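You operate a simulated robot arm through the tools that you are given. There is no shell and no other tool. Be economical: measure what you need, move in short steps, check, and stop when the job is done.

You run a simulated two-armed robot. Do the job below in one go: nothing can be reset, and whatever is moved stays where it is left.

Task
Cure the pink disc on HIGH in the curing box.
Fine: open the drawer again after, leave the disc in it and turn the purple dial off; the other discs stay as they are.

Only the result counts: the job must be done as asked and must still hold three seconds after the hand-in. Knocking over, shifting, dropping, spilling or breaking anything else fails it.

Robot
Two 7-joint arms with fingered hands on one trunk, on a base that drives. Base frame: it is fixed to the floor where the robot stands at the start and does not move with it; the origin is under the middle of the robot, x ahead of it, y to its left, z up; the surface under the hand at the start is at about z = 84. Readings come in cm, degrees, newtons and seconds.
The left shoulder is at the start at [2.1, 20.8, 132.3], the right one opposite. Places, roughly: curing drawer [50, -10, 90]; purple curing dial [70, -20, 90]; ring in the curing drawer [60, -10, 90]. Payload 5 kg a hand.
The tool frame of a hand sits at the grasp point between the pads (the TCP): z along the fingers, y along the line on which they close. The tips reach 4.8 cm beyond it. Largest opening 16 cm; the body of the gripper starts 5.6 cm behind the TCP. The gripper is a hand of 4 fingers: y runs from the thumb to the fingers, the wrist lies at [-2.6, -14.2, -25.2] in the tool frame, and closing takes about 1.5 s.
Orientation is that of the tool frame in the base frame, as a unit quaternion [w, x, y, z]. With the fingers straight down and the wrist toward the robot, the tool's x, y and z point along [0, 1, 0], [1, 0, 0] and [0, 0, -1] of the base frame.

Tools
- The arms move only by the tool drive_tool. It takes "left_rows", "right_rows" or both (then of equal length, played together; a hand with none holds still); each is a list of rows, each a list of 2 entries, a list of its own where there are three numbers: the shift along the base's x, y, z in mm, then the turn, a rotation vector about the base's x, y, z in degrees. In form: [[[tx, ty, tz], [wx, wy, wz]], ...]. A call has 1 to 20 rows; each row is the pose to reach, as a shift and turn from the pose commanded when the call began. "left_claw" and "right_claw" are, for a hand that has rows, the closure, from 0 (fully open) to 1 (shut), set as the call begins (left out, the last holds). Rows are played at 5 a second. More than 5 cm and 8.6 degrees between two rows, or a gripper value outside its range, and nothing of the call is played. A pose out of reach is approached as far as the arm can. The call stops where the force on the tool passes 90 N (or 10 N more than at its start, if that is more) or the arm is blocked; 0.2 s more then pass. Each finger travels about 10.8 cm/s and halts on what it meets, pressing with about 32 N; the grip force reading is that of the motor and also rises with nothing between the fingers. The clock runs only during rows and for 0.2 s after the last one: add rows that repeat a pose to give the fingers time. It gives the time, the measured TCP pose, the force on the tool (base axes), the opening and the grip force at its end, in the units of the frame above (readings bear some noise), with the torque about the TCP (base axes, N m) and any sound that the robot's microphone picked up.
- Cameras (640 x 400 px; columns grow to the right, rows downward): "scene" is now at [9.16, -2.69, 150.67]; the picture's right is [-0.30, -0.95, 0.00], its down [-0.60, 0.19, -0.78] and it looks along [0.74, -0.24, -0.63] (base axes); focal length 249 px, centre (320, 200). "left" rides on the left gripper at [-8.7, -13.3, -18.9] in its tool frame; the picture's right is [-0.83, -0.26, 0.49], its down [0.51, -0.71, 0.49] and it looks along [0.22, 0.66, 0.72] (tool axes); focal length 238 px, centre (320, 200). "right" rides on the right gripper at [8.7, -13.3, -18.9] in its tool frame; the picture's right is [-0.83, 0.26, -0.49], its down [-0.51, -0.71, 0.49] and it looks along [-0.22, 0.66, 0.72] (tool axes); focal length 238 px, centre (320, 200). There is no depth. A picture from a camera that has moved, and an enlarged one, comes with that camera's place and axes in the base frame and with its lens.
- capture(camera): a new picture of that camera. The clock stands still meanwhile.
- slide_trunk(by): slides the trunk up (or, below 0, down) by that many cm; the arms and the scene camera ride with it, the base frame stays. It gives what a move gives, with no picture.
- base_move(legs): drives the robot by 1 to 6 legs, each [ahead, left, turn to the left] in cm, cm and degrees, along the robot's own axes; the way and the turn of a leg run together, so that a leg with both is an arc; at most 150 cm and 180 degrees a leg. The arms and the cameras ride along, it lands a little off, and it stops where it bumps. It gives what a move gives.
- curl_fingers(index, middle, ring, thumb_bend, thumb_turn, hand): sets how far each is bent, from 0 (flat) to 1 (curled in); at 0.3 the hand is open as for a grip, at 0.7 the pads meet at the TCP. One left out holds its place. A second passes; each finger stops where it meets its share of the squeeze, and holds until it gets a number again. A gripper value or a shape takes the hand back. It gives what a move gives, with no picture; readings hold the bend of each and the force on the fingers (four entries, about 0 where the hand has none), thumb and palm. thumb_turn goes from beside the hand (0) to across from the fingers (1), as for a grip.
- set_grasp(shape, hand): the hand has 4 fingers and takes this shape, open, in about a second: jaw (thumb against the fingers, like two jaws); tri (thumb and two fingers); tip (a fingertip pinch); poke (one finger out to press); point (the index stretched); flat (the hand flat); cup (the hand cupped); fist (a fist). The gripper value then closes the fingers along that shape, each until it touches; the sizes above hold for jaw. It gives what a move gives, with no picture.
- pan_tilt(pan, tilt): turns the head with the scene camera to pan (to the left, within 86 degrees either way) and tilt (down, from -29 to 69), counted from straight ahead of the robot. It gives what a move gives.
- zoom(camera, box): a new picture of the part [left, top, right, bottom] of that camera's present view, enlarged. The clock stands still meanwhile.
- finish_job(): hands the job in; it is judged then, once.

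Go step by step. Nothing tells you exact positions but the pictures and the camera data: compare them with the known pose of the tool, close in by small moves and look again before you grip or let go. The budget is 120 turns and 108 pictures, counting those below and the enlarged ones. Unless the task says otherwise, let go and move clear before handing in, and close with one line.

The tools are called after "Request:" as a command line: name --argument value ..., lists and objects as JSON in quotes. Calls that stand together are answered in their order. drive_tool: Moves the arms, as the interface text tells. Its arguments: {"type":"object","properties":{"left_rows":{"type":"array","items":{"type":"array"}},"left_claw":{"type":"number"},"right_rows":{"type":"array","items":{"type":"array"}},"right_claw":{"type":"number"}},"required":[]} The other tools are called the same way: slide_trunk (by) slides the trunk up or down; set_grasp (shape, hand) gives the hand a shape; curl_fingers (index, middle, ring, thumb_bend, thumb_turn, hand) moves the fingers one by one; base_move (legs) drives the base; pan_tilt (pan, tilt) turns the head that bears the scene camera; capture (camera) takes a picture; zoom (camera, box) takes an enlarged picture of a part of a camera's view; finish_job () hands the job in.

At the start:

```text
clock: 0.0
left_eef_pos: [75.58, 12.92, 118.84]
left_tool_rot: [0.0, 0.707, 0.707, 0.0]
left_wrist_force: [-0.3, 0.1, -0.3]
left_torque: [0.0, 0.0, 0.01]
left_width: 15.94
left_gripper_force: 0.0
left_shape: jaw
left_bend: [0.3, 0.3, 0.3, 0.3, 0.98]
left_finger forces: [0.0, 0.1, 0.1, 0.0, 0.0, 0.0]
right_eef_pos: [58.96, -52.83, 126.41]
right_tool_rot: [0.0, 0.707, 0.707, 0.001]
right_wrist_force: [1.2, 0.2, 0.1]
right_torque: [0.02, -0.02, -0.03]
right_width: 15.96
right_gripper_force: 0.1
right_shape: jaw
right_bend: [0.3, 0.3, 0.3, 0.3, 0.98]
right_finger forces: [0.0, 0.0, 0.0, 0.1, 0.0, 0.0]
trunk travel left (down, up): [-32.5, 36.5]
robot x, y, heading: [-0.13, 0.1, -0.1]
head pan, tilt: [-17.7, 38.8]
```

scene: 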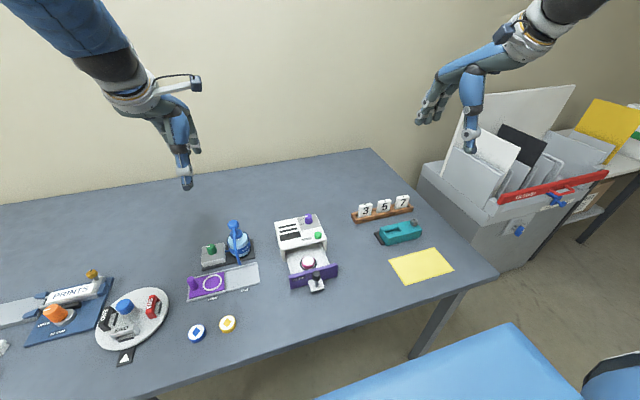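
right: 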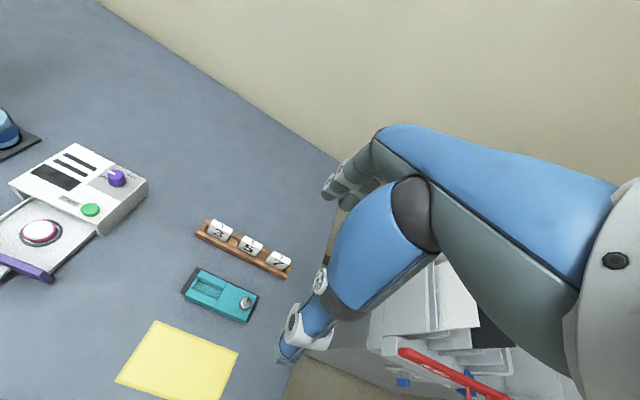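
left: 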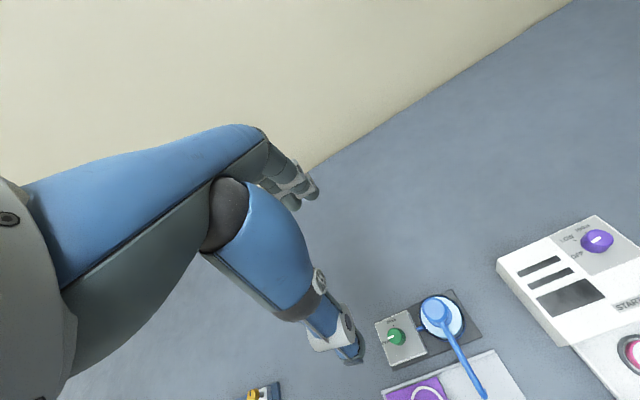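

I see the curing box with its drawer open and a pinkish disc in the ring, a purple dial and a green START button. I'll zoom in for details.

Request:
zoom --camera "scene" --box '[250, 195, 370, 305]'

Request:
zoom --camera "scene" --box '[80, 200, 270, 370]'

Request:
zoom --camera "right" --box '[0, 120, 170, 290]'

Request:
zoom --camera "left" --box '[480, 190, 640, 390]'

```text
3.64 times, centred on (310, 250) of scene
camera zoom: at [9.16, -2.69, 150.67], right [-0.3, -0.95, 0.0], down [-0.6, 0.19, -0.78], along [0.74, -0.24, -0.63], focal length 906 px, centre (356, 18)
```

zoom: 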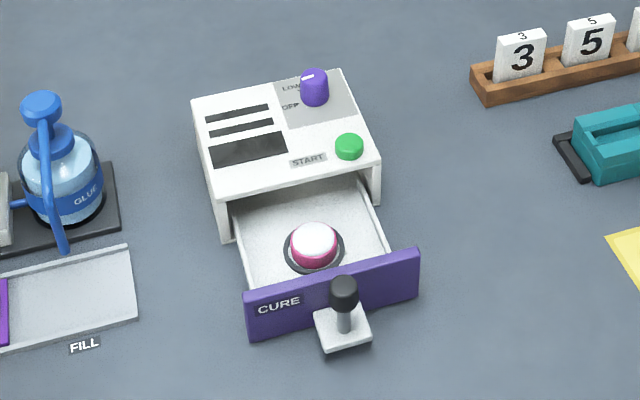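

```text
2.35 times, centred on (175, 285) of scene
camera zoom: at [9.16, -2.69, 150.67], right [-0.3, -0.95, 0.0], down [-0.6, 0.19, -0.78], along [0.74, -0.24, -0.63], focal length 586 px, centre (661, 0)
```

zoom: 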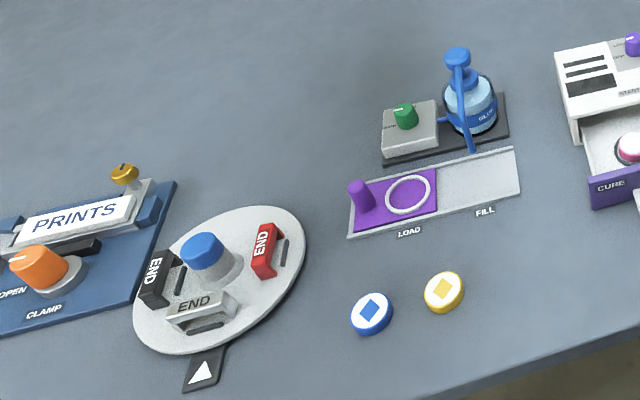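

```text
2.35 times, centred on (85, 205) of right
camera zoom: at [45.81, -44.12, 145.44], right [0.26, -0.83, 0.49], down [-0.71, -0.51, -0.49], along [0.66, -0.22, -0.72], focal length 561 px, centre (873, 188)
```

zoom: 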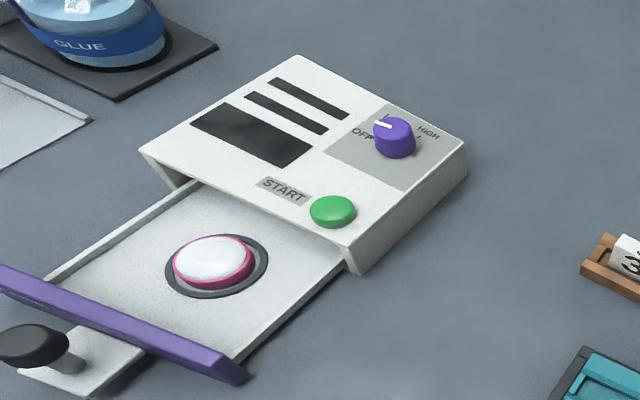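

```text
2.00 times, centred on (560, 290) of left
camera zoom: at [62.39, 4.26, 137.87], right [-0.26, -0.83, -0.49], down [-0.71, 0.51, -0.49], along [0.66, 0.22, -0.72], focal length 477 px, centre (-160, 20)
```

zoom: 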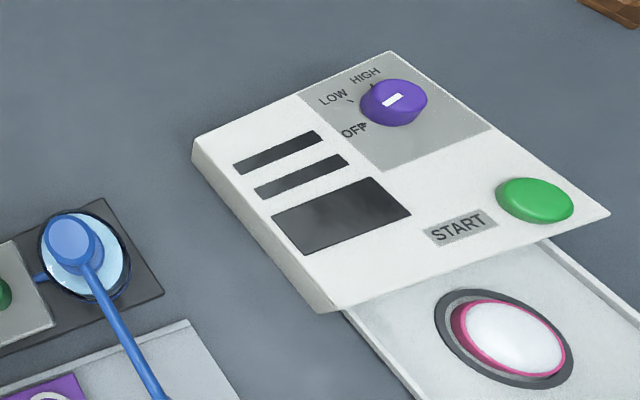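

The pink disc already sits in the drawer ring, the dial is at OFF. Roughly: knob handle [48,-14,91], START [62.6,-19,90.5], dial [70.6,-18.4,91]. I'll bring the right hand nearer for a closer look.

Request:
drive_tool --right_rows '[[[-10, 40, -20], [0, 0, 0]], [[-20, 80, -40], [0, 0, 0]], [[-30, 120, -60], [0, 0, 0]], [[-40, 160, -80], [0, 0, 0]], [[-50, 200, -100], [0, 0, 0]], [[-70, 240, -120], [0, 0, 0]], [[-70, 240, -120], [0, 0, 0]]]'

Request:
capture --camera "right"

Request:
capture --camera "scene"

```text
clock: 1.6
left_eef_pos: [75.53, 12.77, 118.89]
left_tool_rot: [0.0, 0.707, 0.707, 0.001]
left_wrist_force: [0.0, -0.8, 1.0]
left_torque: [0.11, 0.03, 0.03]
left_width: 15.95
left_gripper_force: 0.0
left_shape: jaw
left_bend: [0.3, 0.3, 0.3, 0.3, 0.98]
left_finger forces: [0.1, 0.1, 0.0, 0.0, 0.1, 0.0]
right_eef_pos: [51.87, -29.04, 114.21]
right_tool_rot: [0.0, 0.708, 0.707, 0.0]
right_wrist_force: [-0.1, -1.1, 0.6]
right_torque: [0.12, -0.01, -0.02]
right_width: 15.96
right_gripper_force: 0.1
right_shape: jaw
right_bend: [0.3, 0.3, 0.3, 0.3, 0.97]
right_finger forces: [0.0, 0.0, 0.1, 0.0, 0.0, 0.0]
trunk travel left (down, up): [-32.5, 36.5]
robot x, y, heading: [0.09, 0.28, -0.1]
head pan, tilt: [-17.7, 38.8]
```

```text
100 pictures are left
camera right: at [38.72, -20.19, 133.29], right [0.26, -0.84, 0.49], down [-0.71, -0.5, -0.49], along [0.66, -0.22, -0.72], focal length 238 px, centre (320, 200)
```

right: 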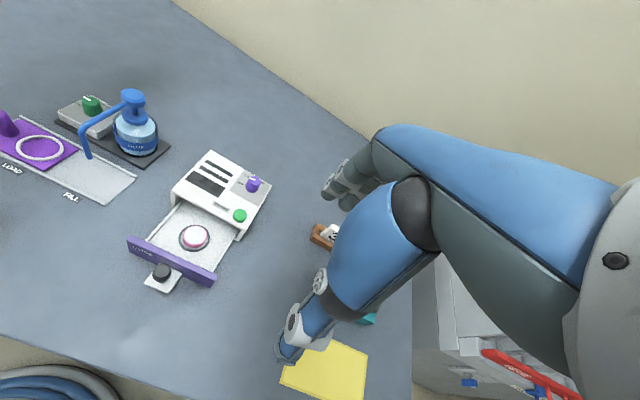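

```text
99 pictures are left
camera scene: at [9.16, -2.84, 150.67], right [-0.3, -0.95, 0.0], down [-0.6, 0.19, -0.78], along [0.74, -0.24, -0.63], focal length 249 px, centre (320, 200)
```

scene: 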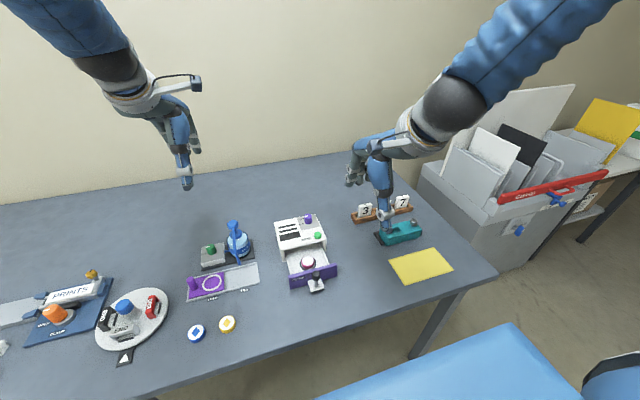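

Request:
zoom --camera "right" --box '[120, 140, 290, 300]'

Request:
set_grasp --hand "right" --shape "poke"

Request:
capture --camera "right"

Request:
zoom --camera "scene" --box '[320, 120, 440, 250]'

```text
2.50 times, centred on (205, 220) of right
camera zoom: at [38.72, -20.19, 133.29], right [0.26, -0.84, 0.49], down [-0.71, -0.5, -0.49], along [0.66, -0.22, -0.72], focal length 596 px, centre (608, 150)
```

zoom: 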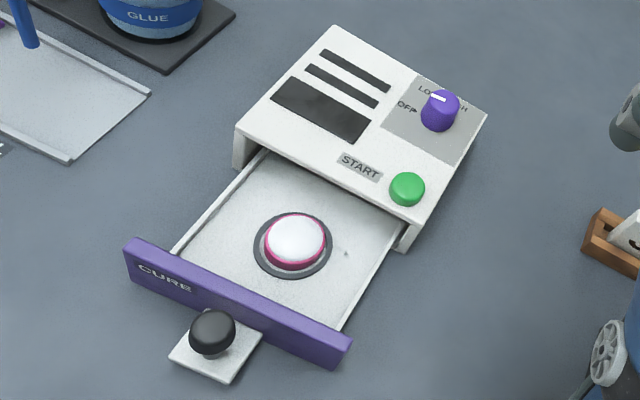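

```text
clock: 2.5
left_eef_pos: [75.58, 12.9, 118.85]
left_tool_rot: [0.0, 0.707, 0.707, 0.0]
left_wrist_force: [0.1, -0.5, 0.1]
left_torque: [0.01, 0.0, -0.01]
left_width: 15.95
left_gripper_force: 0.1
left_shape: jaw
left_bend: [0.3, 0.3, 0.3, 0.3, 0.98]
left_finger forces: [0.1, 0.1, 0.0, 0.0, 0.0, 0.0]
right_eef_pos: [51.83, -28.91, 114.2]
right_tool_rot: [0.001, 0.707, 0.707, 0.0]
right_wrist_force: [-0.4, -0.2, 1.3]
right_torque: [0.02, 0.02, 0.0]
right_width: 0.0
right_gripper_force: 0.0
right_shape: poke
right_bend: [0.7, 0.7, 0.99, 1.0, 1.0]
right_finger forces: [0.0, 0.1, 0.0, 0.1, 0.1, 0.0]
trunk travel left (down, up): [-32.5, 36.5]
robot x, y, heading: [0.38, 0.2, -0.0]
head pan, tilt: [-17.7, 38.8]
```

```text
97 pictures are left
camera right: at [38.75, -20.08, 133.33], right [0.26, -0.83, 0.49], down [-0.71, -0.51, -0.49], along [0.66, -0.22, -0.72], focal length 238 px, centre (320, 200)
```

right: 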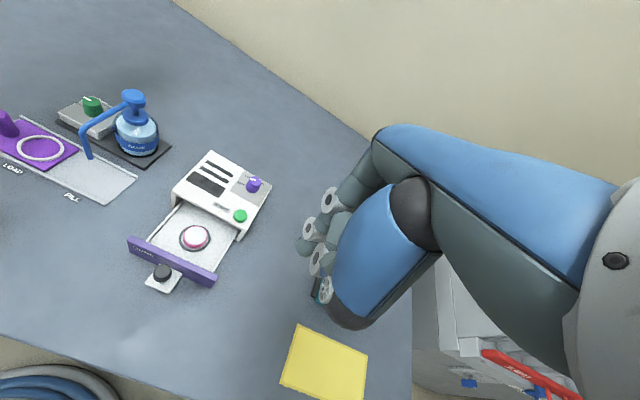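

```text
3.08 times, centred on (380, 185) of scene
camera zoom: at [9.17, -2.7, 150.67], right [-0.3, -0.95, 0.0], down [-0.6, 0.19, -0.78], along [0.74, -0.24, -0.63], focal length 766 px, centre (135, 246)
```

zoom: 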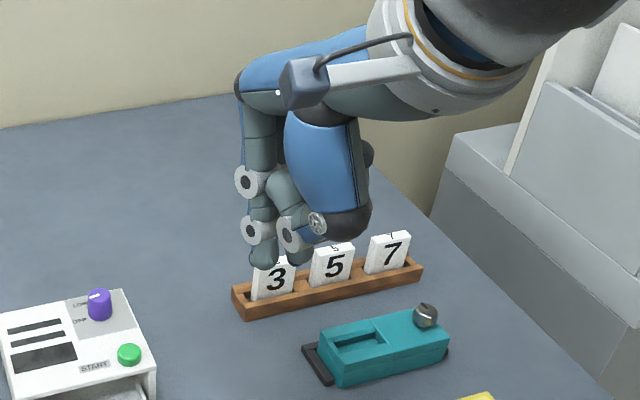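

Everything checks out; the knob is close to the purple plate, so I'll pinch it sideways. I set a fingertip pinch and turn the right hand 90° so it closes along y, above the knob.

Request:
set_grasp --hand "right" --shape "tip"

Request:
drive_tool --right_rows '[[[-3, 13, 0], [0, 0, 8.2]], [[-6, 27, 0], [0, 0, 16.4]], [[-9, 40, 0], [0, 0, 24.6]], [[-12, 54, 0], [0, 0, 32.8]], [[-16, 67, 0], [0, 0, 41]], [[-19, 81, 0], [0, 0, 49.2]], [[-22, 94, 0], [0, 0, 57.4]], [[-25, 108, 0], [0, 0, 65.6]], [[-28, 121, 0], [0, 0, 73.8]], [[-32, 135, 0], [0, 0, 82]], [[-35, 148, 0], [0, 0, 90]], [[-35, 148, 0], [0, 0, 90]]]'

Request:
capture --camera "right"

Request:
capture --camera "scene"

```text
clock: 3.4
left_eef_pos: [75.44, 13.03, 118.95]
left_tool_rot: [0.001, 0.707, 0.708, 0.0]
left_wrist_force: [-1.0, 0.1, -0.7]
left_torque: [0.0, -0.03, -0.01]
left_width: 15.98
left_gripper_force: 0.0
left_shape: jaw
left_bend: [0.3, 0.3, 0.3, 0.3, 0.98]
left_finger forces: [0.0, 0.0, 0.1, 0.0, 0.0, 0.0]
right_eef_pos: [51.96, -28.92, 114.2]
right_tool_rot: [-0.001, 0.707, 0.707, 0.0]
right_wrist_force: [0.1, 0.3, 0.7]
right_torque: [0.0, 0.03, 0.0]
right_width: 15.96
right_gripper_force: 0.0
right_shape: tip
right_bend: [0.3, 0.98, 0.99, 0.3, 0.98]
right_finger forces: [0.0, 0.0, 0.0, 0.0, 0.1, 0.0]
trunk travel left (down, up): [-32.5, 36.5]
robot x, y, heading: [-0.15, 0.15, -0.0]
head pan, tilt: [-17.7, 38.8]
```

```text
clock: 6.0
left_eef_pos: [75.51, 12.92, 118.91]
left_tool_rot: [0.0, 0.708, 0.707, 0.0]
left_wrist_force: [-0.7, -0.4, 0.4]
left_torque: [0.03, -0.02, 0.02]
left_width: 15.95
left_gripper_force: 0.0
left_shape: jaw
left_bend: [0.3, 0.3, 0.3, 0.3, 0.98]
left_finger forces: [0.1, 0.0, 0.1, 0.0, 0.1, 0.1]
right_eef_pos: [48.54, -14.22, 114.34]
right_tool_rot: [0.0, 0.0, 1.0, 0.0]
right_wrist_force: [-0.6, -0.1, 0.0]
right_torque: [0.03, -0.04, -0.01]
right_width: 16.0
right_gripper_force: 0.0
right_shape: tip
right_bend: [0.3, 0.98, 0.99, 0.3, 0.98]
right_finger forces: [0.1, 0.0, 0.0, 0.0, 0.0, 0.1]
trunk travel left (down, up): [-32.5, 36.5]
robot x, y, heading: [0.04, 0.32, -0.0]
head pan, tilt: [-17.7, 38.8]
```

```text
95 pictures are left
camera right: at [39.87, -27.35, 133.45], right [0.83, 0.26, 0.49], down [0.51, -0.71, -0.49], along [0.22, 0.66, -0.72], focal length 238 px, centre (320, 200)
```

right: 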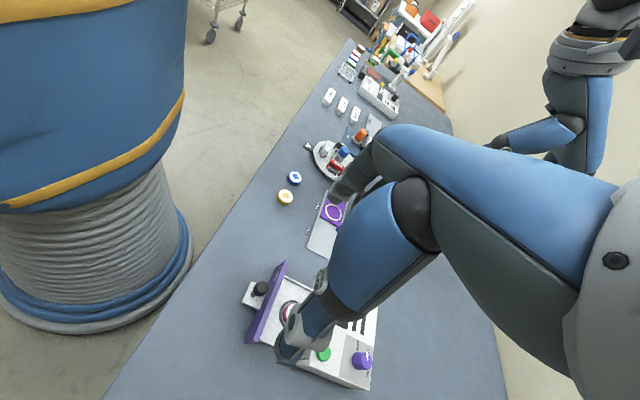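

```text
94 pictures are left
camera scene: at [9.09, -2.73, 150.68], right [-0.3, -0.95, 0.0], down [-0.6, 0.19, -0.78], along [0.74, -0.24, -0.63], focal length 249 px, centre (320, 200)
```

scene: 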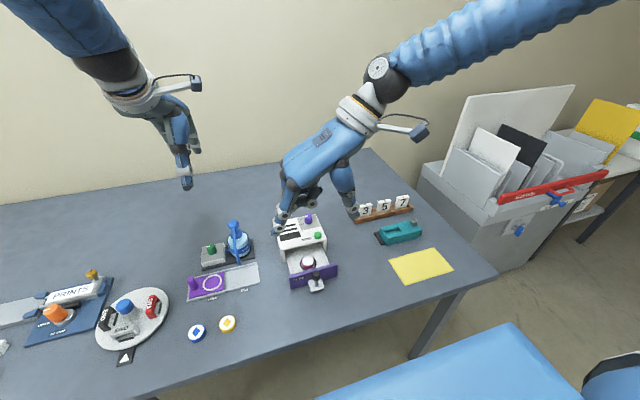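

Right hand is turned over the knob. I'll check the finger layout closely.

Request:
zoom --camera "scene" --box '[250, 130, 390, 300]'

Request:
zoom --camera "right" --box '[220, 240, 400, 400]'

```text
2.35 times, centred on (320, 215) of scene
camera zoom: at [9.09, -2.73, 150.68], right [-0.3, -0.95, 0.0], down [-0.6, 0.19, -0.78], along [0.74, -0.24, -0.63], focal length 586 px, centre (320, 165)
```

zoom: 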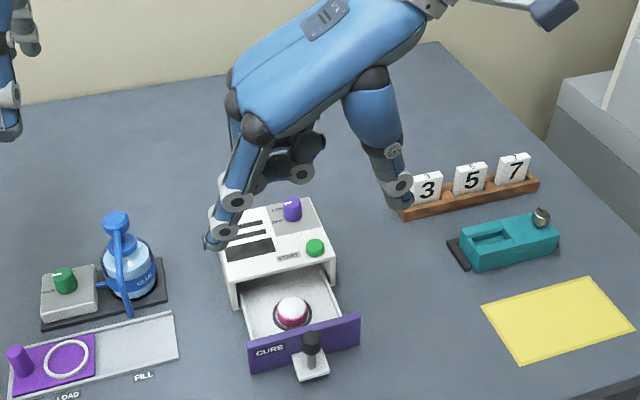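

```text
2.50 times, centred on (310, 320) of right
camera zoom: at [39.87, -27.35, 133.45], right [0.83, 0.26, 0.49], down [0.51, -0.71, -0.49], along [0.22, 0.66, -0.72], focal length 596 px, centre (345, -100)
```

zoom: 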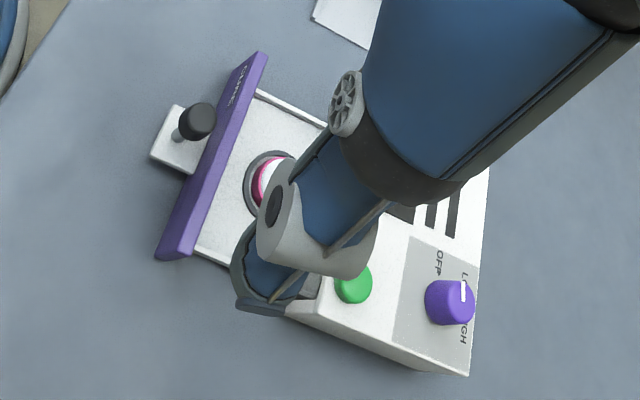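

Index and thumb are at x≈48.5 straddling the knob, curled fingers stay high. I lower and check before closing.

Request:
drive_tool --right_rows '[[[-2, 0, -45], [0, 0, 0]], [[-3, 0, -90], [0, 0, 0]], [[-3, 0, -130], [0, 0, 0]], [[-3, 0, -165], [0, 0, 0]], [[-3, 0, -190], [0, 0, 0]], [[-3, 0, -190], [0, 0, 0]]]'

Request:
zoom --camera "scene" --box '[230, 180, 410, 310]'

Request:
capture --camera "right"

```text
clock: 7.4
left_eef_pos: [75.54, 12.92, 118.86]
left_tool_rot: [0.0, 0.707, 0.707, -0.001]
left_wrist_force: [0.1, 0.6, 0.6]
left_torque: [-0.02, -0.02, -0.01]
left_width: 15.95
left_gripper_force: 0.0
left_shape: jaw
left_bend: [0.3, 0.3, 0.3, 0.3, 0.98]
left_finger forces: [0.1, 0.0, 0.1, 0.0, 0.0, 0.0]
right_eef_pos: [48.1, -14.15, 95.36]
right_tool_rot: [0.0, 0.0, 1.0, 0.0]
right_wrist_force: [-0.4, -0.6, 0.2]
right_torque: [-0.01, -0.02, 0.0]
right_width: 16.03
right_gripper_force: 0.0
right_shape: tip
right_bend: [0.3, 0.98, 0.99, 0.3, 0.98]
right_finger forces: [0.1, 0.1, 0.1, 0.1, 0.1, 0.1]
trunk travel left (down, up): [-32.5, 36.5]
robot x, y, heading: [-0.1, -0.23, -0.0]
head pan, tilt: [-17.7, 38.8]
```

```text
3.08 times, centred on (320, 245) of scene
camera zoom: at [9.13, -2.67, 150.68], right [-0.3, -0.95, 0.0], down [-0.6, 0.19, -0.78], along [0.74, -0.24, -0.63], focal length 766 px, centre (320, 62)
```

zoom: 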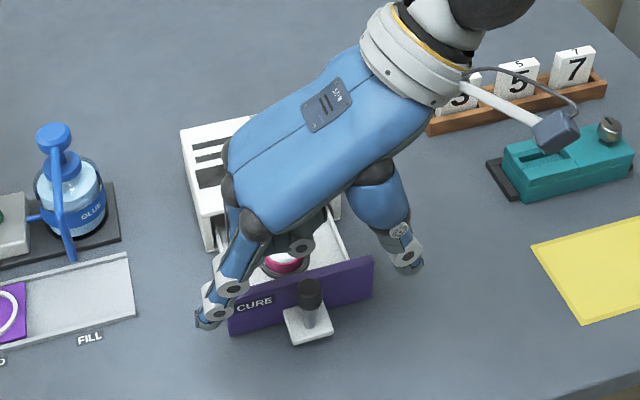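

```text
90 pictures are left
camera right: at [39.55, -27.28, 114.45], right [0.83, 0.26, 0.49], down [0.51, -0.71, -0.49], along [0.22, 0.66, -0.72], focal length 238 px, centre (320, 200)
```

right: 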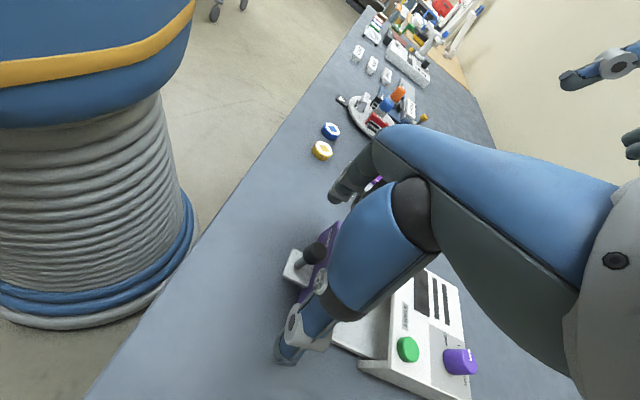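

The index–thumb line passes right through the knob. Lowering 3.5 cm total to knob level and closing.

Request:
drive_tool --right_rows '[[[2, 3, -20], [0, 0, 0]], [[2, 3, -36], [0, 0, 0]], [[2, 3, -36], [0, 0, 0]]]'

Request:
drive_tool --right_rows '[[[0, 0, 0], [0, 0, 0]], [[0, 0, 0], [0, 0, 0]], [[0, 0, 0], [0, 0, 0]], [[0, 0, 0], [0, 0, 0]], [[0, 0, 0], [0, 0, 0]], [[0, 0, 0], [0, 0, 0]], [[0, 0, 0], [0, 0, 0]], [[0, 0, 0], [0, 0, 0]]]' --right_claw 1

Request:
zoom --camera "scene" --box '[230, 180, 410, 310]'

```text
clock: 8.2
left_eef_pos: [75.61, 13.07, 118.9]
left_tool_rot: [0.001, 0.708, 0.706, 0.001]
left_wrist_force: [-0.7, -0.3, -0.2]
left_torque: [0.0, -0.02, -0.03]
left_width: 15.95
left_gripper_force: 0.2
left_shape: jaw
left_bend: [0.3, 0.3, 0.3, 0.3, 0.98]
left_finger forces: [0.0, 0.0, 0.1, 0.1, 0.1, 0.0]
right_eef_pos: [48.42, -13.85, 91.91]
right_tool_rot: [0.0, -0.001, 1.0, 0.0]
right_wrist_force: [0.0, 1.0, -0.8]
right_torque: [0.01, -0.01, -0.02]
right_width: 16.0
right_gripper_force: 0.0
right_shape: tip
right_bend: [0.3, 0.98, 0.99, 0.3, 0.98]
right_finger forces: [0.0, 0.0, 0.1, 0.0, 0.0, 0.0]
trunk travel left (down, up): [-32.5, 36.5]
robot x, y, heading: [-0.12, -0.14, -0.2]
head pan, tilt: [-17.7, 38.8]
```

```text
clock: 10.0
left_eef_pos: [75.63, 13.0, 118.82]
left_tool_rot: [-0.001, 0.707, 0.707, 0.0]
left_wrist_force: [-0.7, -0.6, -0.6]
left_torque: [-0.03, 0.02, 0.02]
left_width: 15.95
left_gripper_force: 0.1
left_shape: jaw
left_bend: [0.3, 0.3, 0.3, 0.3, 0.98]
left_finger forces: [0.0, 0.0, 0.0, 0.0, 0.0, 0.0]
right_eef_pos: [48.34, -13.79, 91.91]
right_tool_rot: [0.0, 0.0, 1.0, 0.0]
right_wrist_force: [0.1, -0.4, -4.5]
right_torque: [0.03, -0.06, -0.04]
right_width: 0.49
right_gripper_force: 31.8
right_shape: tip
right_bend: [0.7, 1.0, 1.0, 0.72, 1.0]
right_finger forces: [27.9, 0.1, 0.1, 0.0, 27.5, 0.0]
trunk travel left (down, up): [-32.5, 36.5]
robot x, y, heading: [-0.15, -0.07, -0.1]
head pan, tilt: [-17.7, 38.8]
```

```text
3.08 times, centred on (320, 245) of scene
camera zoom: at [9.2, -2.69, 150.67], right [-0.3, -0.95, 0.0], down [-0.6, 0.19, -0.78], along [0.74, -0.24, -0.63], focal length 766 px, centre (320, 62)
```

zoom: 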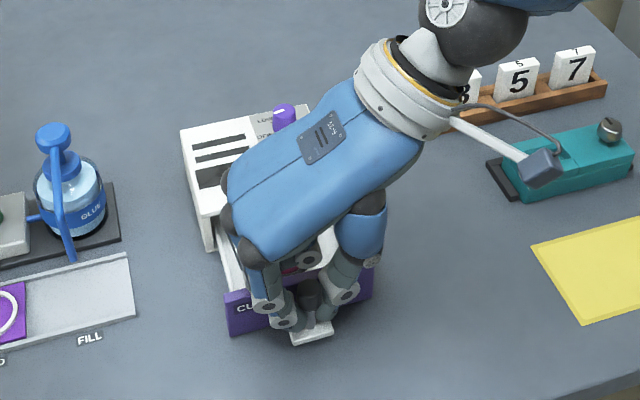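

The fingers hold the knob's post. Now pushing the drawer in along +x.

Request:
drive_tool --right_rows '[[[10, 0, 0], [0, 0, 0]], [[20, 0, 0], [0, 0, 0]], [[30, 0, 0], [0, 0, 0]], [[40, 0, 0], [0, 0, 0]], [[50, 0, 0], [0, 0, 0]], [[60, 0, 0], [0, 0, 0]], [[70, 0, 0], [0, 0, 0]], [[80, 0, 0], [0, 0, 0]], [[80, 0, 0], [0, 0, 0]]]'

Request:
zoom --camera "scene" --box '[230, 180, 410, 310]'

```text
clock: 12.0
left_eef_pos: [75.61, 13.09, 118.88]
left_tool_rot: [0.0, 0.707, 0.707, 0.001]
left_wrist_force: [-0.4, 0.6, -1.0]
left_torque: [0.05, -0.03, 0.0]
left_width: 15.96
left_gripper_force: 0.1
left_shape: jaw
left_bend: [0.3, 0.3, 0.3, 0.3, 0.98]
left_finger forces: [0.1, 0.0, 0.0, 0.0, 0.0, 0.1]
right_eef_pos: [56.37, -13.87, 91.79]
right_tool_rot: [0.0, 0.0, 1.0, 0.0]
right_wrist_force: [0.5, -2.0, -2.7]
right_torque: [0.02, -0.06, -0.05]
right_width: 0.51
right_gripper_force: 31.7
right_shape: tip
right_bend: [0.7, 1.0, 1.0, 0.72, 1.0]
right_finger forces: [28.0, 0.0, 0.0, 0.1, 29.2, 0.0]
trunk travel left (down, up): [-32.5, 36.5]
robot x, y, heading: [-0.0, 0.04, 0.0]
head pan, tilt: [-17.7, 38.8]
```

```text
3.08 times, centred on (320, 245) of scene
camera zoom: at [9.16, -2.7, 150.67], right [-0.3, -0.95, 0.0], down [-0.6, 0.19, -0.78], along [0.74, -0.24, -0.63], focal length 766 px, centre (320, 62)
```

zoom: 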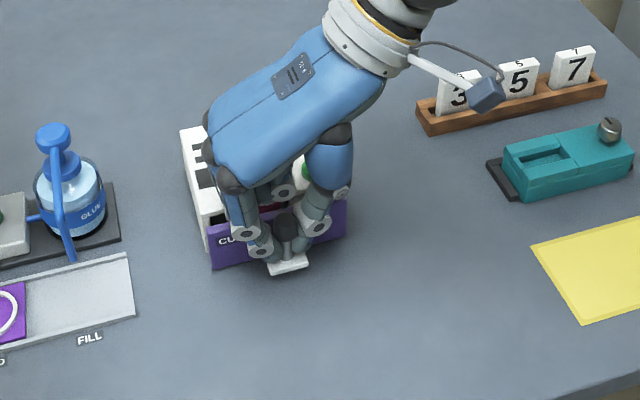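

The drawer slides freely with no extra force. Continuing in small steps until it stops.

Request:
drive_tool --right_rows '[[[5, 0, 0], [0, 0, 0]], [[10, 0, 0], [0, 0, 0]], [[15, 0, 0], [0, 0, 0]], [[20, 0, 0], [0, 0, 0]], [[20, 0, 0], [0, 0, 0]]]'

Request:
zoom --camera "scene" --box '[230, 180, 410, 310]'

Request:
capture --camera "right"

```text
clock: 13.2
left_eef_pos: [75.42, 12.96, 118.94]
left_tool_rot: [0.0, 0.707, 0.707, 0.0]
left_wrist_force: [-0.4, -0.5, 0.1]
left_torque: [0.02, -0.01, 0.02]
left_width: 15.96
left_gripper_force: 0.0
left_shape: jaw
left_bend: [0.3, 0.3, 0.3, 0.3, 0.98]
left_finger forces: [0.1, 0.1, 0.0, 0.0, 0.0, 0.0]
right_eef_pos: [58.08, -13.78, 91.65]
right_tool_rot: [-0.001, -0.001, 1.0, 0.0]
right_wrist_force: [-20.8, -1.2, 0.9]
right_torque: [-0.06, 0.69, 0.0]
right_width: 0.51
right_gripper_force: 32.1
right_shape: tip
right_bend: [0.7, 1.0, 1.0, 0.72, 1.0]
right_finger forces: [26.5, 0.1, 0.0, 0.0, 28.4, 0.0]
trunk travel left (down, up): [-32.5, 36.5]
robot x, y, heading: [-0.23, 0.04, 0.3]
head pan, tilt: [-17.7, 38.8]
```

```text
3.08 times, centred on (320, 245) of scene
camera zoom: at [8.97, -2.71, 150.68], right [-0.3, -0.95, 0.0], down [-0.6, 0.19, -0.78], along [0.74, -0.24, -0.63], focal length 766 px, centre (320, 62)
```

zoom: 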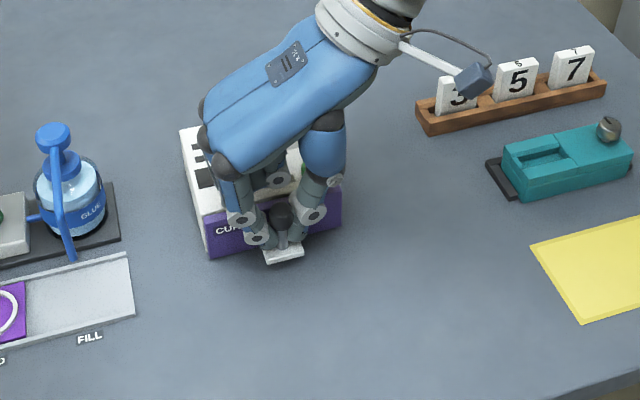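

```text
86 pictures are left
camera right: at [49.53, -26.93, 110.86], right [0.84, 0.26, 0.48], down [0.51, -0.71, -0.49], along [0.22, 0.66, -0.72], focal length 238 px, centre (320, 200)
```

right: 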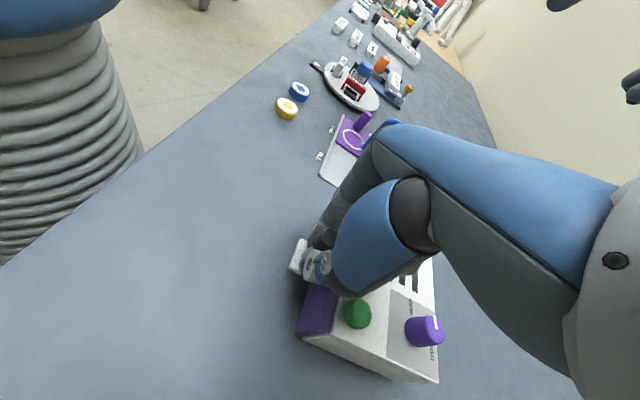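

The drawer stopped at x≈58.1 with 20 N, looking shut. I relax, open the fingers and rise to look.

Request:
drive_tool --right_rows '[[[-3, 0, 0], [0, 0, 0]], [[-3, 0, 0], [0, 0, 0]], [[-3, 0, 0], [0, 0, 0]], [[-3, 0, 0], [0, 0, 0]], [[-3, 0, 0], [0, 0, 0]], [[-3, 0, 0], [0, 0, 0]], [[-3, 0, 0], [0, 0, 0]], [[-3, 0, 0], [0, 0, 0]], [[-3, 0, 40], [0, 0, 0]], [[-3, 0, 80], [0, 0, 0]], [[-20, -40, 120], [0, 0, 0]], [[-40, -80, 160], [0, 0, 0]], [[-60, -120, 180], [0, 0, 0]], [[-60, -120, 180], [0, 0, 0]]]' --right_claw 0

Request:
zoom --camera "scene" --box '[250, 195, 370, 305]'

Request:
capture --camera "right"

```text
refused: row 11 steps farther than a row can; nothing moved
```

```text
3.64 times, centred on (310, 250) of scene
camera zoom: at [8.97, -2.71, 150.68], right [-0.3, -0.95, 0.0], down [-0.6, 0.19, -0.78], along [0.74, -0.24, -0.63], focal length 906 px, centre (356, 18)
```

zoom: 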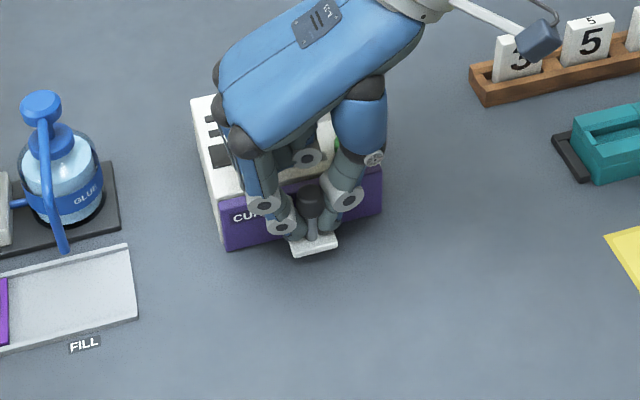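

```text
84 pictures are left
camera right: at [49.53, -26.93, 110.86], right [0.84, 0.26, 0.48], down [0.51, -0.71, -0.49], along [0.22, 0.66, -0.72], focal length 238 px, centre (320, 200)
```

right: 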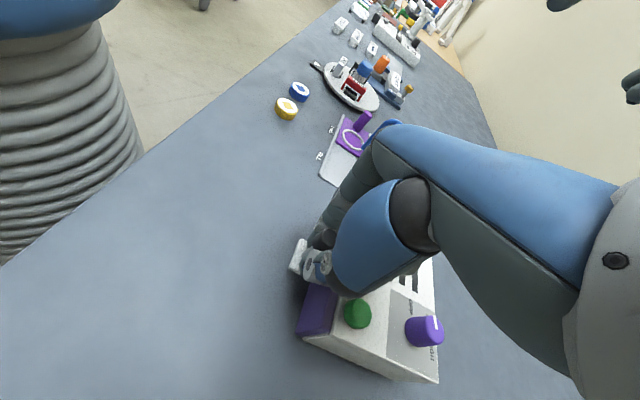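

Refused for step size; repeating with smaller steps.

Request:
drive_tool --right_rows '[[[0, 0, 0], [0, 0, 0]], [[0, 0, 0], [0, 0, 0]], [[0, 0, 0], [0, 0, 0]], [[0, 0, 0], [0, 0, 0]], [[0, 0, 0], [0, 0, 0]], [[0, 0, 0], [0, 0, 0]], [[0, 0, 0], [0, 0, 0]], [[0, 0, 20], [0, 0, 0]], [[0, 0, 60], [0, 0, 0]], [[0, 0, 100], [0, 0, 0]], [[0, 0, 140], [0, 0, 0]], [[-10, -30, 170], [0, 0, 0]], [[-20, -70, 190], [0, 0, 0]], [[-30, -110, 200], [0, 0, 0]], [[-30, -110, 200], [0, 0, 0]]]' --right_claw 0

Request:
zoom --camera "scene" --box '[250, 195, 370, 305]'

Request:
capture --camera "right"

Request:
zoom --camera "left" --box '[480, 190, 640, 390]'

```text
clock: 16.4
left_eef_pos: [75.61, 12.97, 118.77]
left_tool_rot: [-0.001, 0.707, 0.707, -0.001]
left_wrist_force: [0.4, 0.8, -0.3]
left_torque: [-0.06, 0.03, -0.04]
left_width: 15.98
left_gripper_force: 0.1
left_shape: jaw
left_bend: [0.3, 0.3, 0.3, 0.3, 0.98]
left_finger forces: [0.1, 0.1, 0.0, 0.0, 0.1, 0.0]
right_eef_pos: [55.41, -24.67, 111.83]
right_tool_rot: [0.0, -0.001, 1.0, 0.0]
right_wrist_force: [-0.4, 0.1, 0.4]
right_torque: [-0.08, 0.04, -0.04]
right_width: 16.0
right_gripper_force: 0.1
right_shape: tip
right_bend: [0.3, 0.98, 0.99, 0.3, 0.97]
right_finger forces: [0.0, 0.0, 0.0, 0.1, 0.0, 0.0]
trunk travel left (down, up): [-32.5, 36.5]
robot x, y, heading: [0.08, 0.28, -0.1]
head pan, tilt: [-17.7, 38.8]
```

```text
3.64 times, centred on (310, 250) of scene
camera zoom: at [9.25, -2.57, 150.67], right [-0.3, -0.95, 0.0], down [-0.6, 0.19, -0.78], along [0.74, -0.24, -0.63], focal length 906 px, centre (356, 18)
```

zoom: 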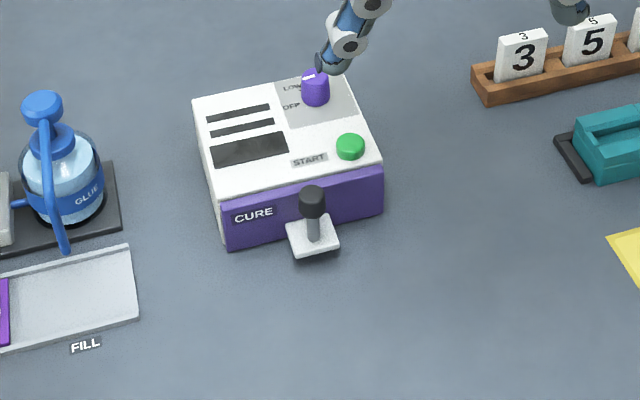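

```text
82 pictures are left
camera right: at [46.79, -37.82, 130.84], right [0.83, 0.26, 0.49], down [0.51, -0.71, -0.49], along [0.22, 0.66, -0.72], focal length 238 px, centre (320, 200)
```

right: 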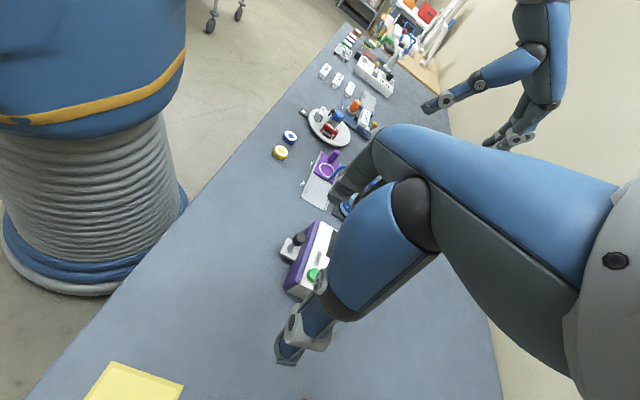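

```text
2.00 times, centred on (560, 290) of left
camera zoom: at [62.47, 4.4, 137.83], right [-0.26, -0.83, -0.49], down [-0.71, 0.51, -0.49], along [0.66, 0.22, -0.72], focal length 477 px, centre (-160, 20)
```

zoom: 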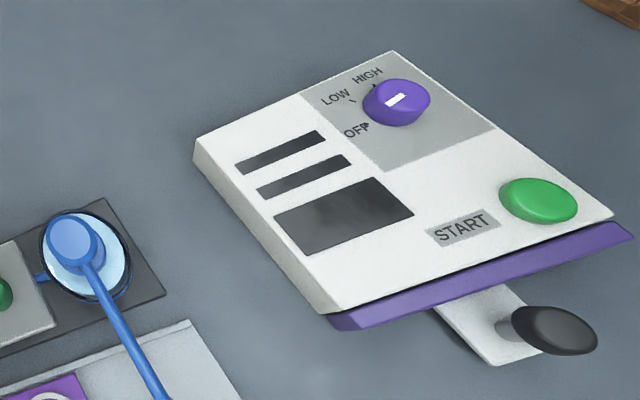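

The drawer is shut. I take a tight view of the dial from the left camera to measure the marks.

Request:
zoom --camera "left" --box '[555, 200, 635, 270]'

Request:
zoom --camera "scene" --box '[285, 200, 335, 245]'

```text
5.71 times, centred on (595, 235) of left
camera zoom: at [62.47, 4.4, 137.83], right [-0.26, -0.83, -0.49], down [-0.71, 0.51, -0.49], along [0.66, 0.22, -0.72], focal length 1362 px, centre (-1251, 0)
```

zoom: 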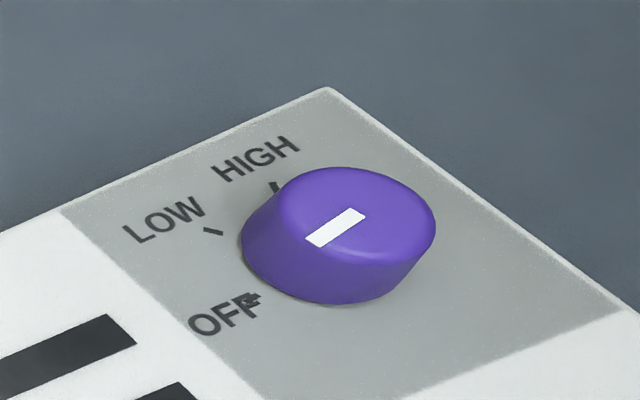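

```text
8.89 times, centred on (310, 222) of scene
camera zoom: at [9.25, -2.57, 150.67], right [-0.3, -0.95, 0.0], down [-0.6, 0.19, -0.78], along [0.74, -0.24, -0.63], focal length 2214 px, centre (409, 0)
```

zoom: 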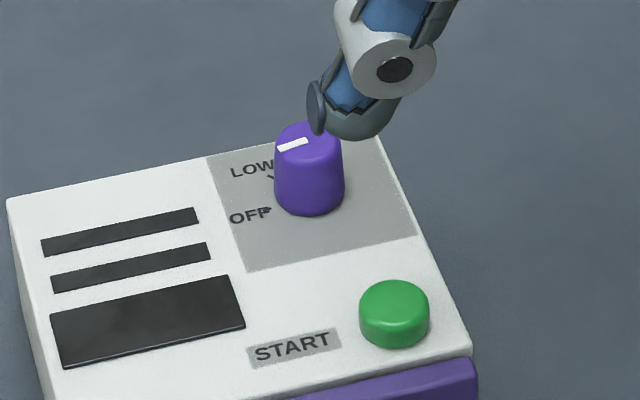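

Marks estimated around the dial centre [70.5,-18.2]: OFF ≈ +98°, LOW ≈ +43°, HIGH ≈ −15° (from +x, CCW), so HIGH is ≈110° clockwise. I move above the dial half-open.

Request:
drive_tool --right_rows '[[[38, 16, 0], [0, 0, 0]], [[76, 32, 0], [0, 0, 0]], [[114, 49, 0], [0, 0, 0]], [[151, 65, 0], [0, 0, 0]], [[151, 65, -30], [0, 0, 0]], [[151, 65, -60], [0, 0, 0]], [[151, 65, -100], [0, 0, 0]], [[151, 65, -100], [0, 0, 0]]]' --right_claw 0.5

Request:
zoom --camera "scene" --box '[250, 160, 370, 270]'

Request:
zoom --camera "left" --box '[480, 150, 640, 350]'

Request:
capture --camera "right"

```text
clock: 18.2
left_eef_pos: [75.49, 13.02, 118.92]
left_tool_rot: [0.0, 0.707, 0.707, 0.0]
left_wrist_force: [-0.3, -0.9, -0.3]
left_torque: [0.01, -0.01, 0.0]
left_width: 15.97
left_gripper_force: 0.0
left_shape: jaw
left_bend: [0.3, 0.3, 0.3, 0.3, 0.98]
left_finger forces: [0.0, 0.0, 0.0, 0.0, 0.0, 0.1]
right_eef_pos: [70.44, -18.3, 101.84]
right_tool_rot: [0.001, 0.0, 1.0, 0.0]
right_wrist_force: [-0.7, 0.4, 0.5]
right_torque: [-0.01, -0.09, 0.02]
right_width: 8.04
right_gripper_force: 0.1
right_shape: tip
right_bend: [0.73, 0.98, 0.99, 0.69, 1.0]
right_finger forces: [0.0, 0.1, 0.1, 0.0, 0.0, 0.0]
trunk travel left (down, up): [-32.5, 36.5]
robot x, y, heading: [0.16, 0.14, 0.1]
head pan, tilt: [-17.7, 38.8]
```

```text
3.64 times, centred on (310, 215) of scene
camera zoom: at [9.08, -2.65, 150.69], right [-0.3, -0.95, 0.0], down [-0.6, 0.19, -0.78], along [0.74, -0.24, -0.63], focal length 906 px, centre (356, 146)
```

zoom: 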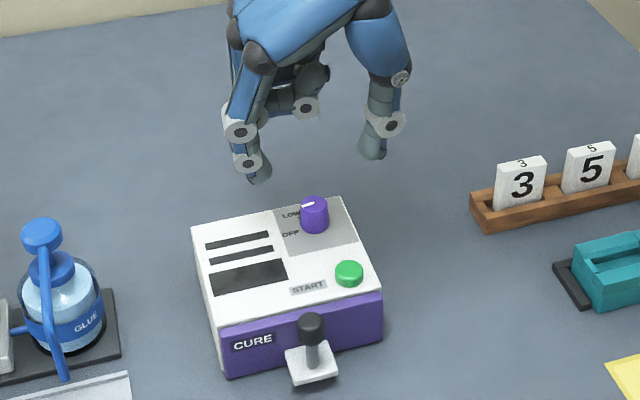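

```text
2.00 times, centred on (560, 250) of left
camera zoom: at [62.32, 4.29, 137.92], right [-0.26, -0.83, -0.49], down [-0.71, 0.51, -0.49], along [0.66, 0.22, -0.72], focal length 477 px, centre (-160, 100)
```

zoom: 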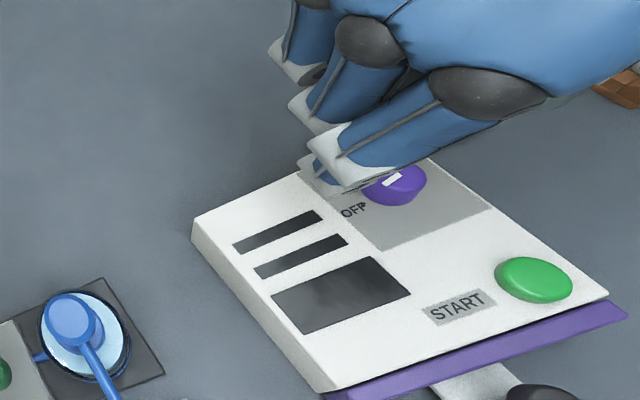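

```text
76 pictures are left
camera right: at [61.87, -31.44, 120.87], right [0.83, 0.26, 0.49], down [0.51, -0.71, -0.49], along [0.22, 0.66, -0.72], focal length 238 px, centre (320, 200)
```

right: 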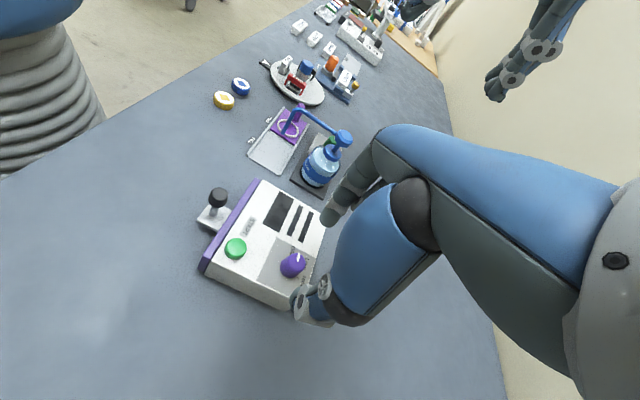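

The index and thumb straddle the dial, tips about 4.8 cm below the TCP. Lowering to TCP z≈95.2 and closing gently.

Request:
drive_tool --right_rows '[[[0, 2, -30], [0, 0, 0]], [[0, 3, -55], [0, 0, 0]], [[0, 3, -67], [0, 0, 0]], [[0, 3, -67], [0, 0, 0]]]'

Request:
zoom --camera "scene" --box '[250, 160, 370, 270]'

Request:
zoom --camera "right" --box '[180, 160, 380, 330]'

```text
clock: 19.2
left_eef_pos: [75.45, 13.07, 118.91]
left_tool_rot: [0.0, 0.707, 0.707, 0.0]
left_wrist_force: [0.8, 0.9, 0.2]
left_torque: [0.0, 0.03, 0.02]
left_width: 15.96
left_gripper_force: 0.0
left_shape: jaw
left_bend: [0.3, 0.3, 0.3, 0.3, 0.98]
left_finger forces: [0.1, 0.0, 0.0, 0.0, 0.0, 0.1]
right_eef_pos: [70.5, -17.97, 95.41]
right_tool_rot: [0.002, 0.001, 1.0, 0.002]
right_wrist_force: [-0.8, -1.1, 21.3]
right_torque: [1.18, 0.13, 0.07]
right_width: 7.99
right_gripper_force: 0.0
right_shape: tip
right_bend: [0.73, 0.98, 0.99, 0.69, 1.0]
right_finger forces: [21.6, 0.0, 0.0, 0.1, 0.0, 0.0]
trunk travel left (down, up): [-32.5, 36.5]
robot x, y, heading: [0.16, 0.03, -0.1]
head pan, tilt: [-17.7, 38.8]
```

```text
3.64 times, centred on (310, 215) of scene
camera zoom: at [9.04, -2.66, 150.71], right [-0.3, -0.95, 0.0], down [-0.6, 0.19, -0.78], along [0.74, -0.24, -0.63], focal length 906 px, centre (356, 146)
```

zoom: 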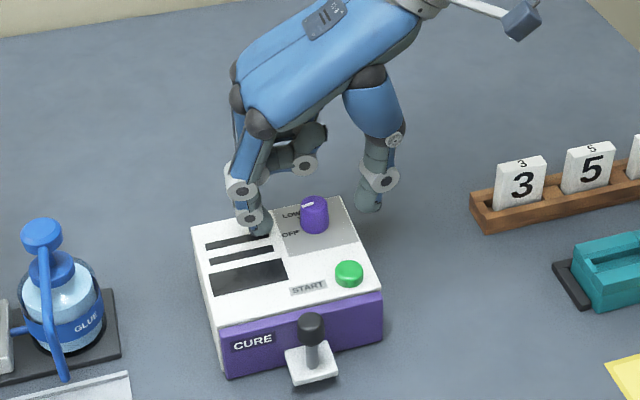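

```text
2.35 times, centred on (280, 245) of right
camera zoom: at [61.84, -31.13, 114.38], right [0.83, 0.26, 0.49], down [0.51, -0.71, -0.49], along [0.22, 0.66, -0.72], focal length 561 px, centre (414, 94)
```

zoom: 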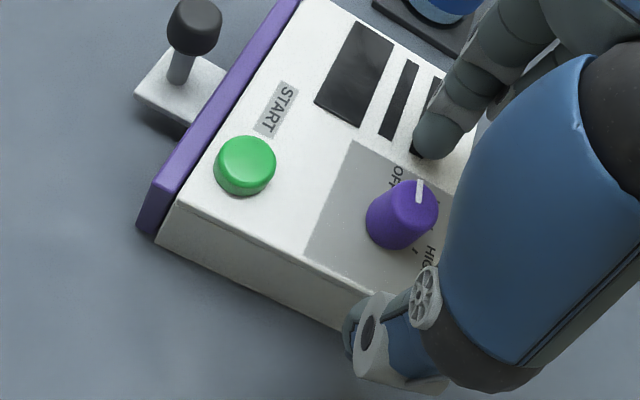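

The index tip touched the box top, so panel z≈90.5. Raising 7 mm and then closing on the dial.

Request:
drive_tool --right_rows '[[[-1, 0, 7], [0, 0, 0]], [[-1, 0, 7], [0, 0, 0]]]'

Request:
drive_tool --right_rows '[[[0, 0, 0], [0, 0, 0]], [[0, 0, 0], [0, 0, 0]], [[0, 0, 0], [0, 0, 0]], [[0, 0, 0], [0, 0, 0]], [[0, 0, 0], [0, 0, 0]], [[0, 0, 0], [0, 0, 0]]]' --right_claw 1

Request:
zoom --camera "right" --box '[180, 160, 380, 330]'

Request:
zoom --camera "scene" --box '[270, 170, 350, 240]'

```text
clock: 19.8
left_eef_pos: [75.45, 13.04, 118.89]
left_tool_rot: [0.0, 0.707, 0.707, 0.0]
left_wrist_force: [0.5, 0.2, 0.5]
left_torque: [0.0, -0.05, 0.01]
left_width: 15.95
left_gripper_force: 0.1
left_shape: jaw
left_bend: [0.3, 0.3, 0.3, 0.3, 0.98]
left_finger forces: [0.0, 0.0, 0.0, 0.0, 0.1, 0.0]
right_eef_pos: [70.32, -18.05, 95.75]
right_tool_rot: [0.0, 0.0, 1.0, 0.0]
right_wrist_force: [0.0, 0.6, -0.2]
right_torque: [-0.03, -0.01, 0.0]
right_width: 8.06
right_gripper_force: 0.1
right_shape: tip
right_bend: [0.73, 0.98, 0.99, 0.69, 1.0]
right_finger forces: [0.1, 0.0, 0.0, 0.0, 0.0, 0.0]
trunk travel left (down, up): [-32.5, 36.5]
robot x, y, heading: [0.08, 0.18, 0.0]
head pan, tilt: [-17.7, 38.8]
```

```text
clock: 21.2
left_eef_pos: [75.51, 13.05, 118.73]
left_tool_rot: [0.0, 0.707, 0.707, 0.0]
left_wrist_force: [0.3, 0.1, 0.1]
left_torque: [0.0, 0.05, 0.01]
left_width: 15.97
left_gripper_force: 0.0
left_shape: jaw
left_bend: [0.3, 0.3, 0.3, 0.3, 0.98]
left_finger forces: [0.0, 0.0, 0.1, 0.0, 0.0, 0.0]
right_eef_pos: [70.35, -18.06, 95.73]
right_tool_rot: [0.0, 0.001, 1.0, 0.0]
right_wrist_force: [0.5, 1.8, -2.7]
right_torque: [0.11, -0.05, -0.03]
right_width: 2.0
right_gripper_force: 31.8
right_shape: tip
right_bend: [0.72, 1.0, 1.0, 0.73, 1.0]
right_finger forces: [28.5, 0.1, 0.1, 0.0, 26.9, 0.1]
trunk travel left (down, up): [-32.5, 36.5]
robot x, y, heading: [-0.2, 0.01, 0.1]
head pan, tilt: [-17.7, 38.8]
```

```text
2.35 times, centred on (280, 245) of right
camera zoom: at [61.81, -31.2, 114.81], right [0.83, 0.26, 0.49], down [0.51, -0.71, -0.49], along [0.22, 0.66, -0.72], focal length 561 px, centre (414, 94)
```

zoom: 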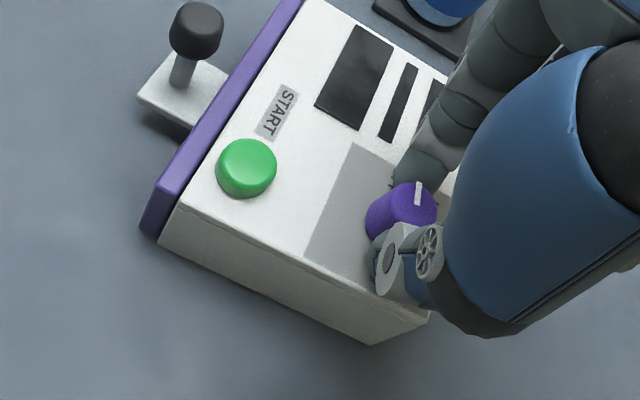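

```text
5.71 times, centred on (310, 205) of scene
camera zoom: at [9.21, -2.68, 150.67], right [-0.3, -0.95, 0.0], down [-0.6, 0.19, -0.78], along [0.74, -0.24, -0.63], focal length 1423 px, centre (377, 171)
```

zoom: 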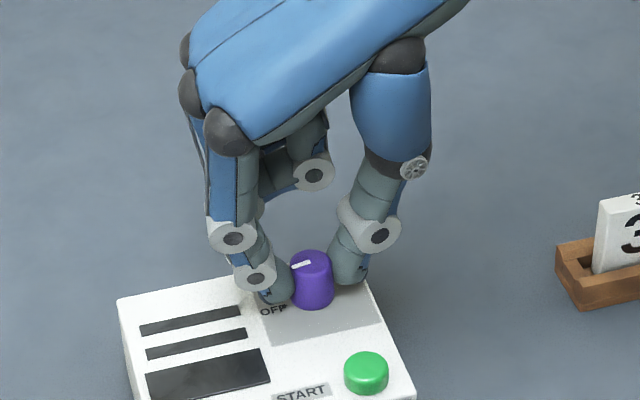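

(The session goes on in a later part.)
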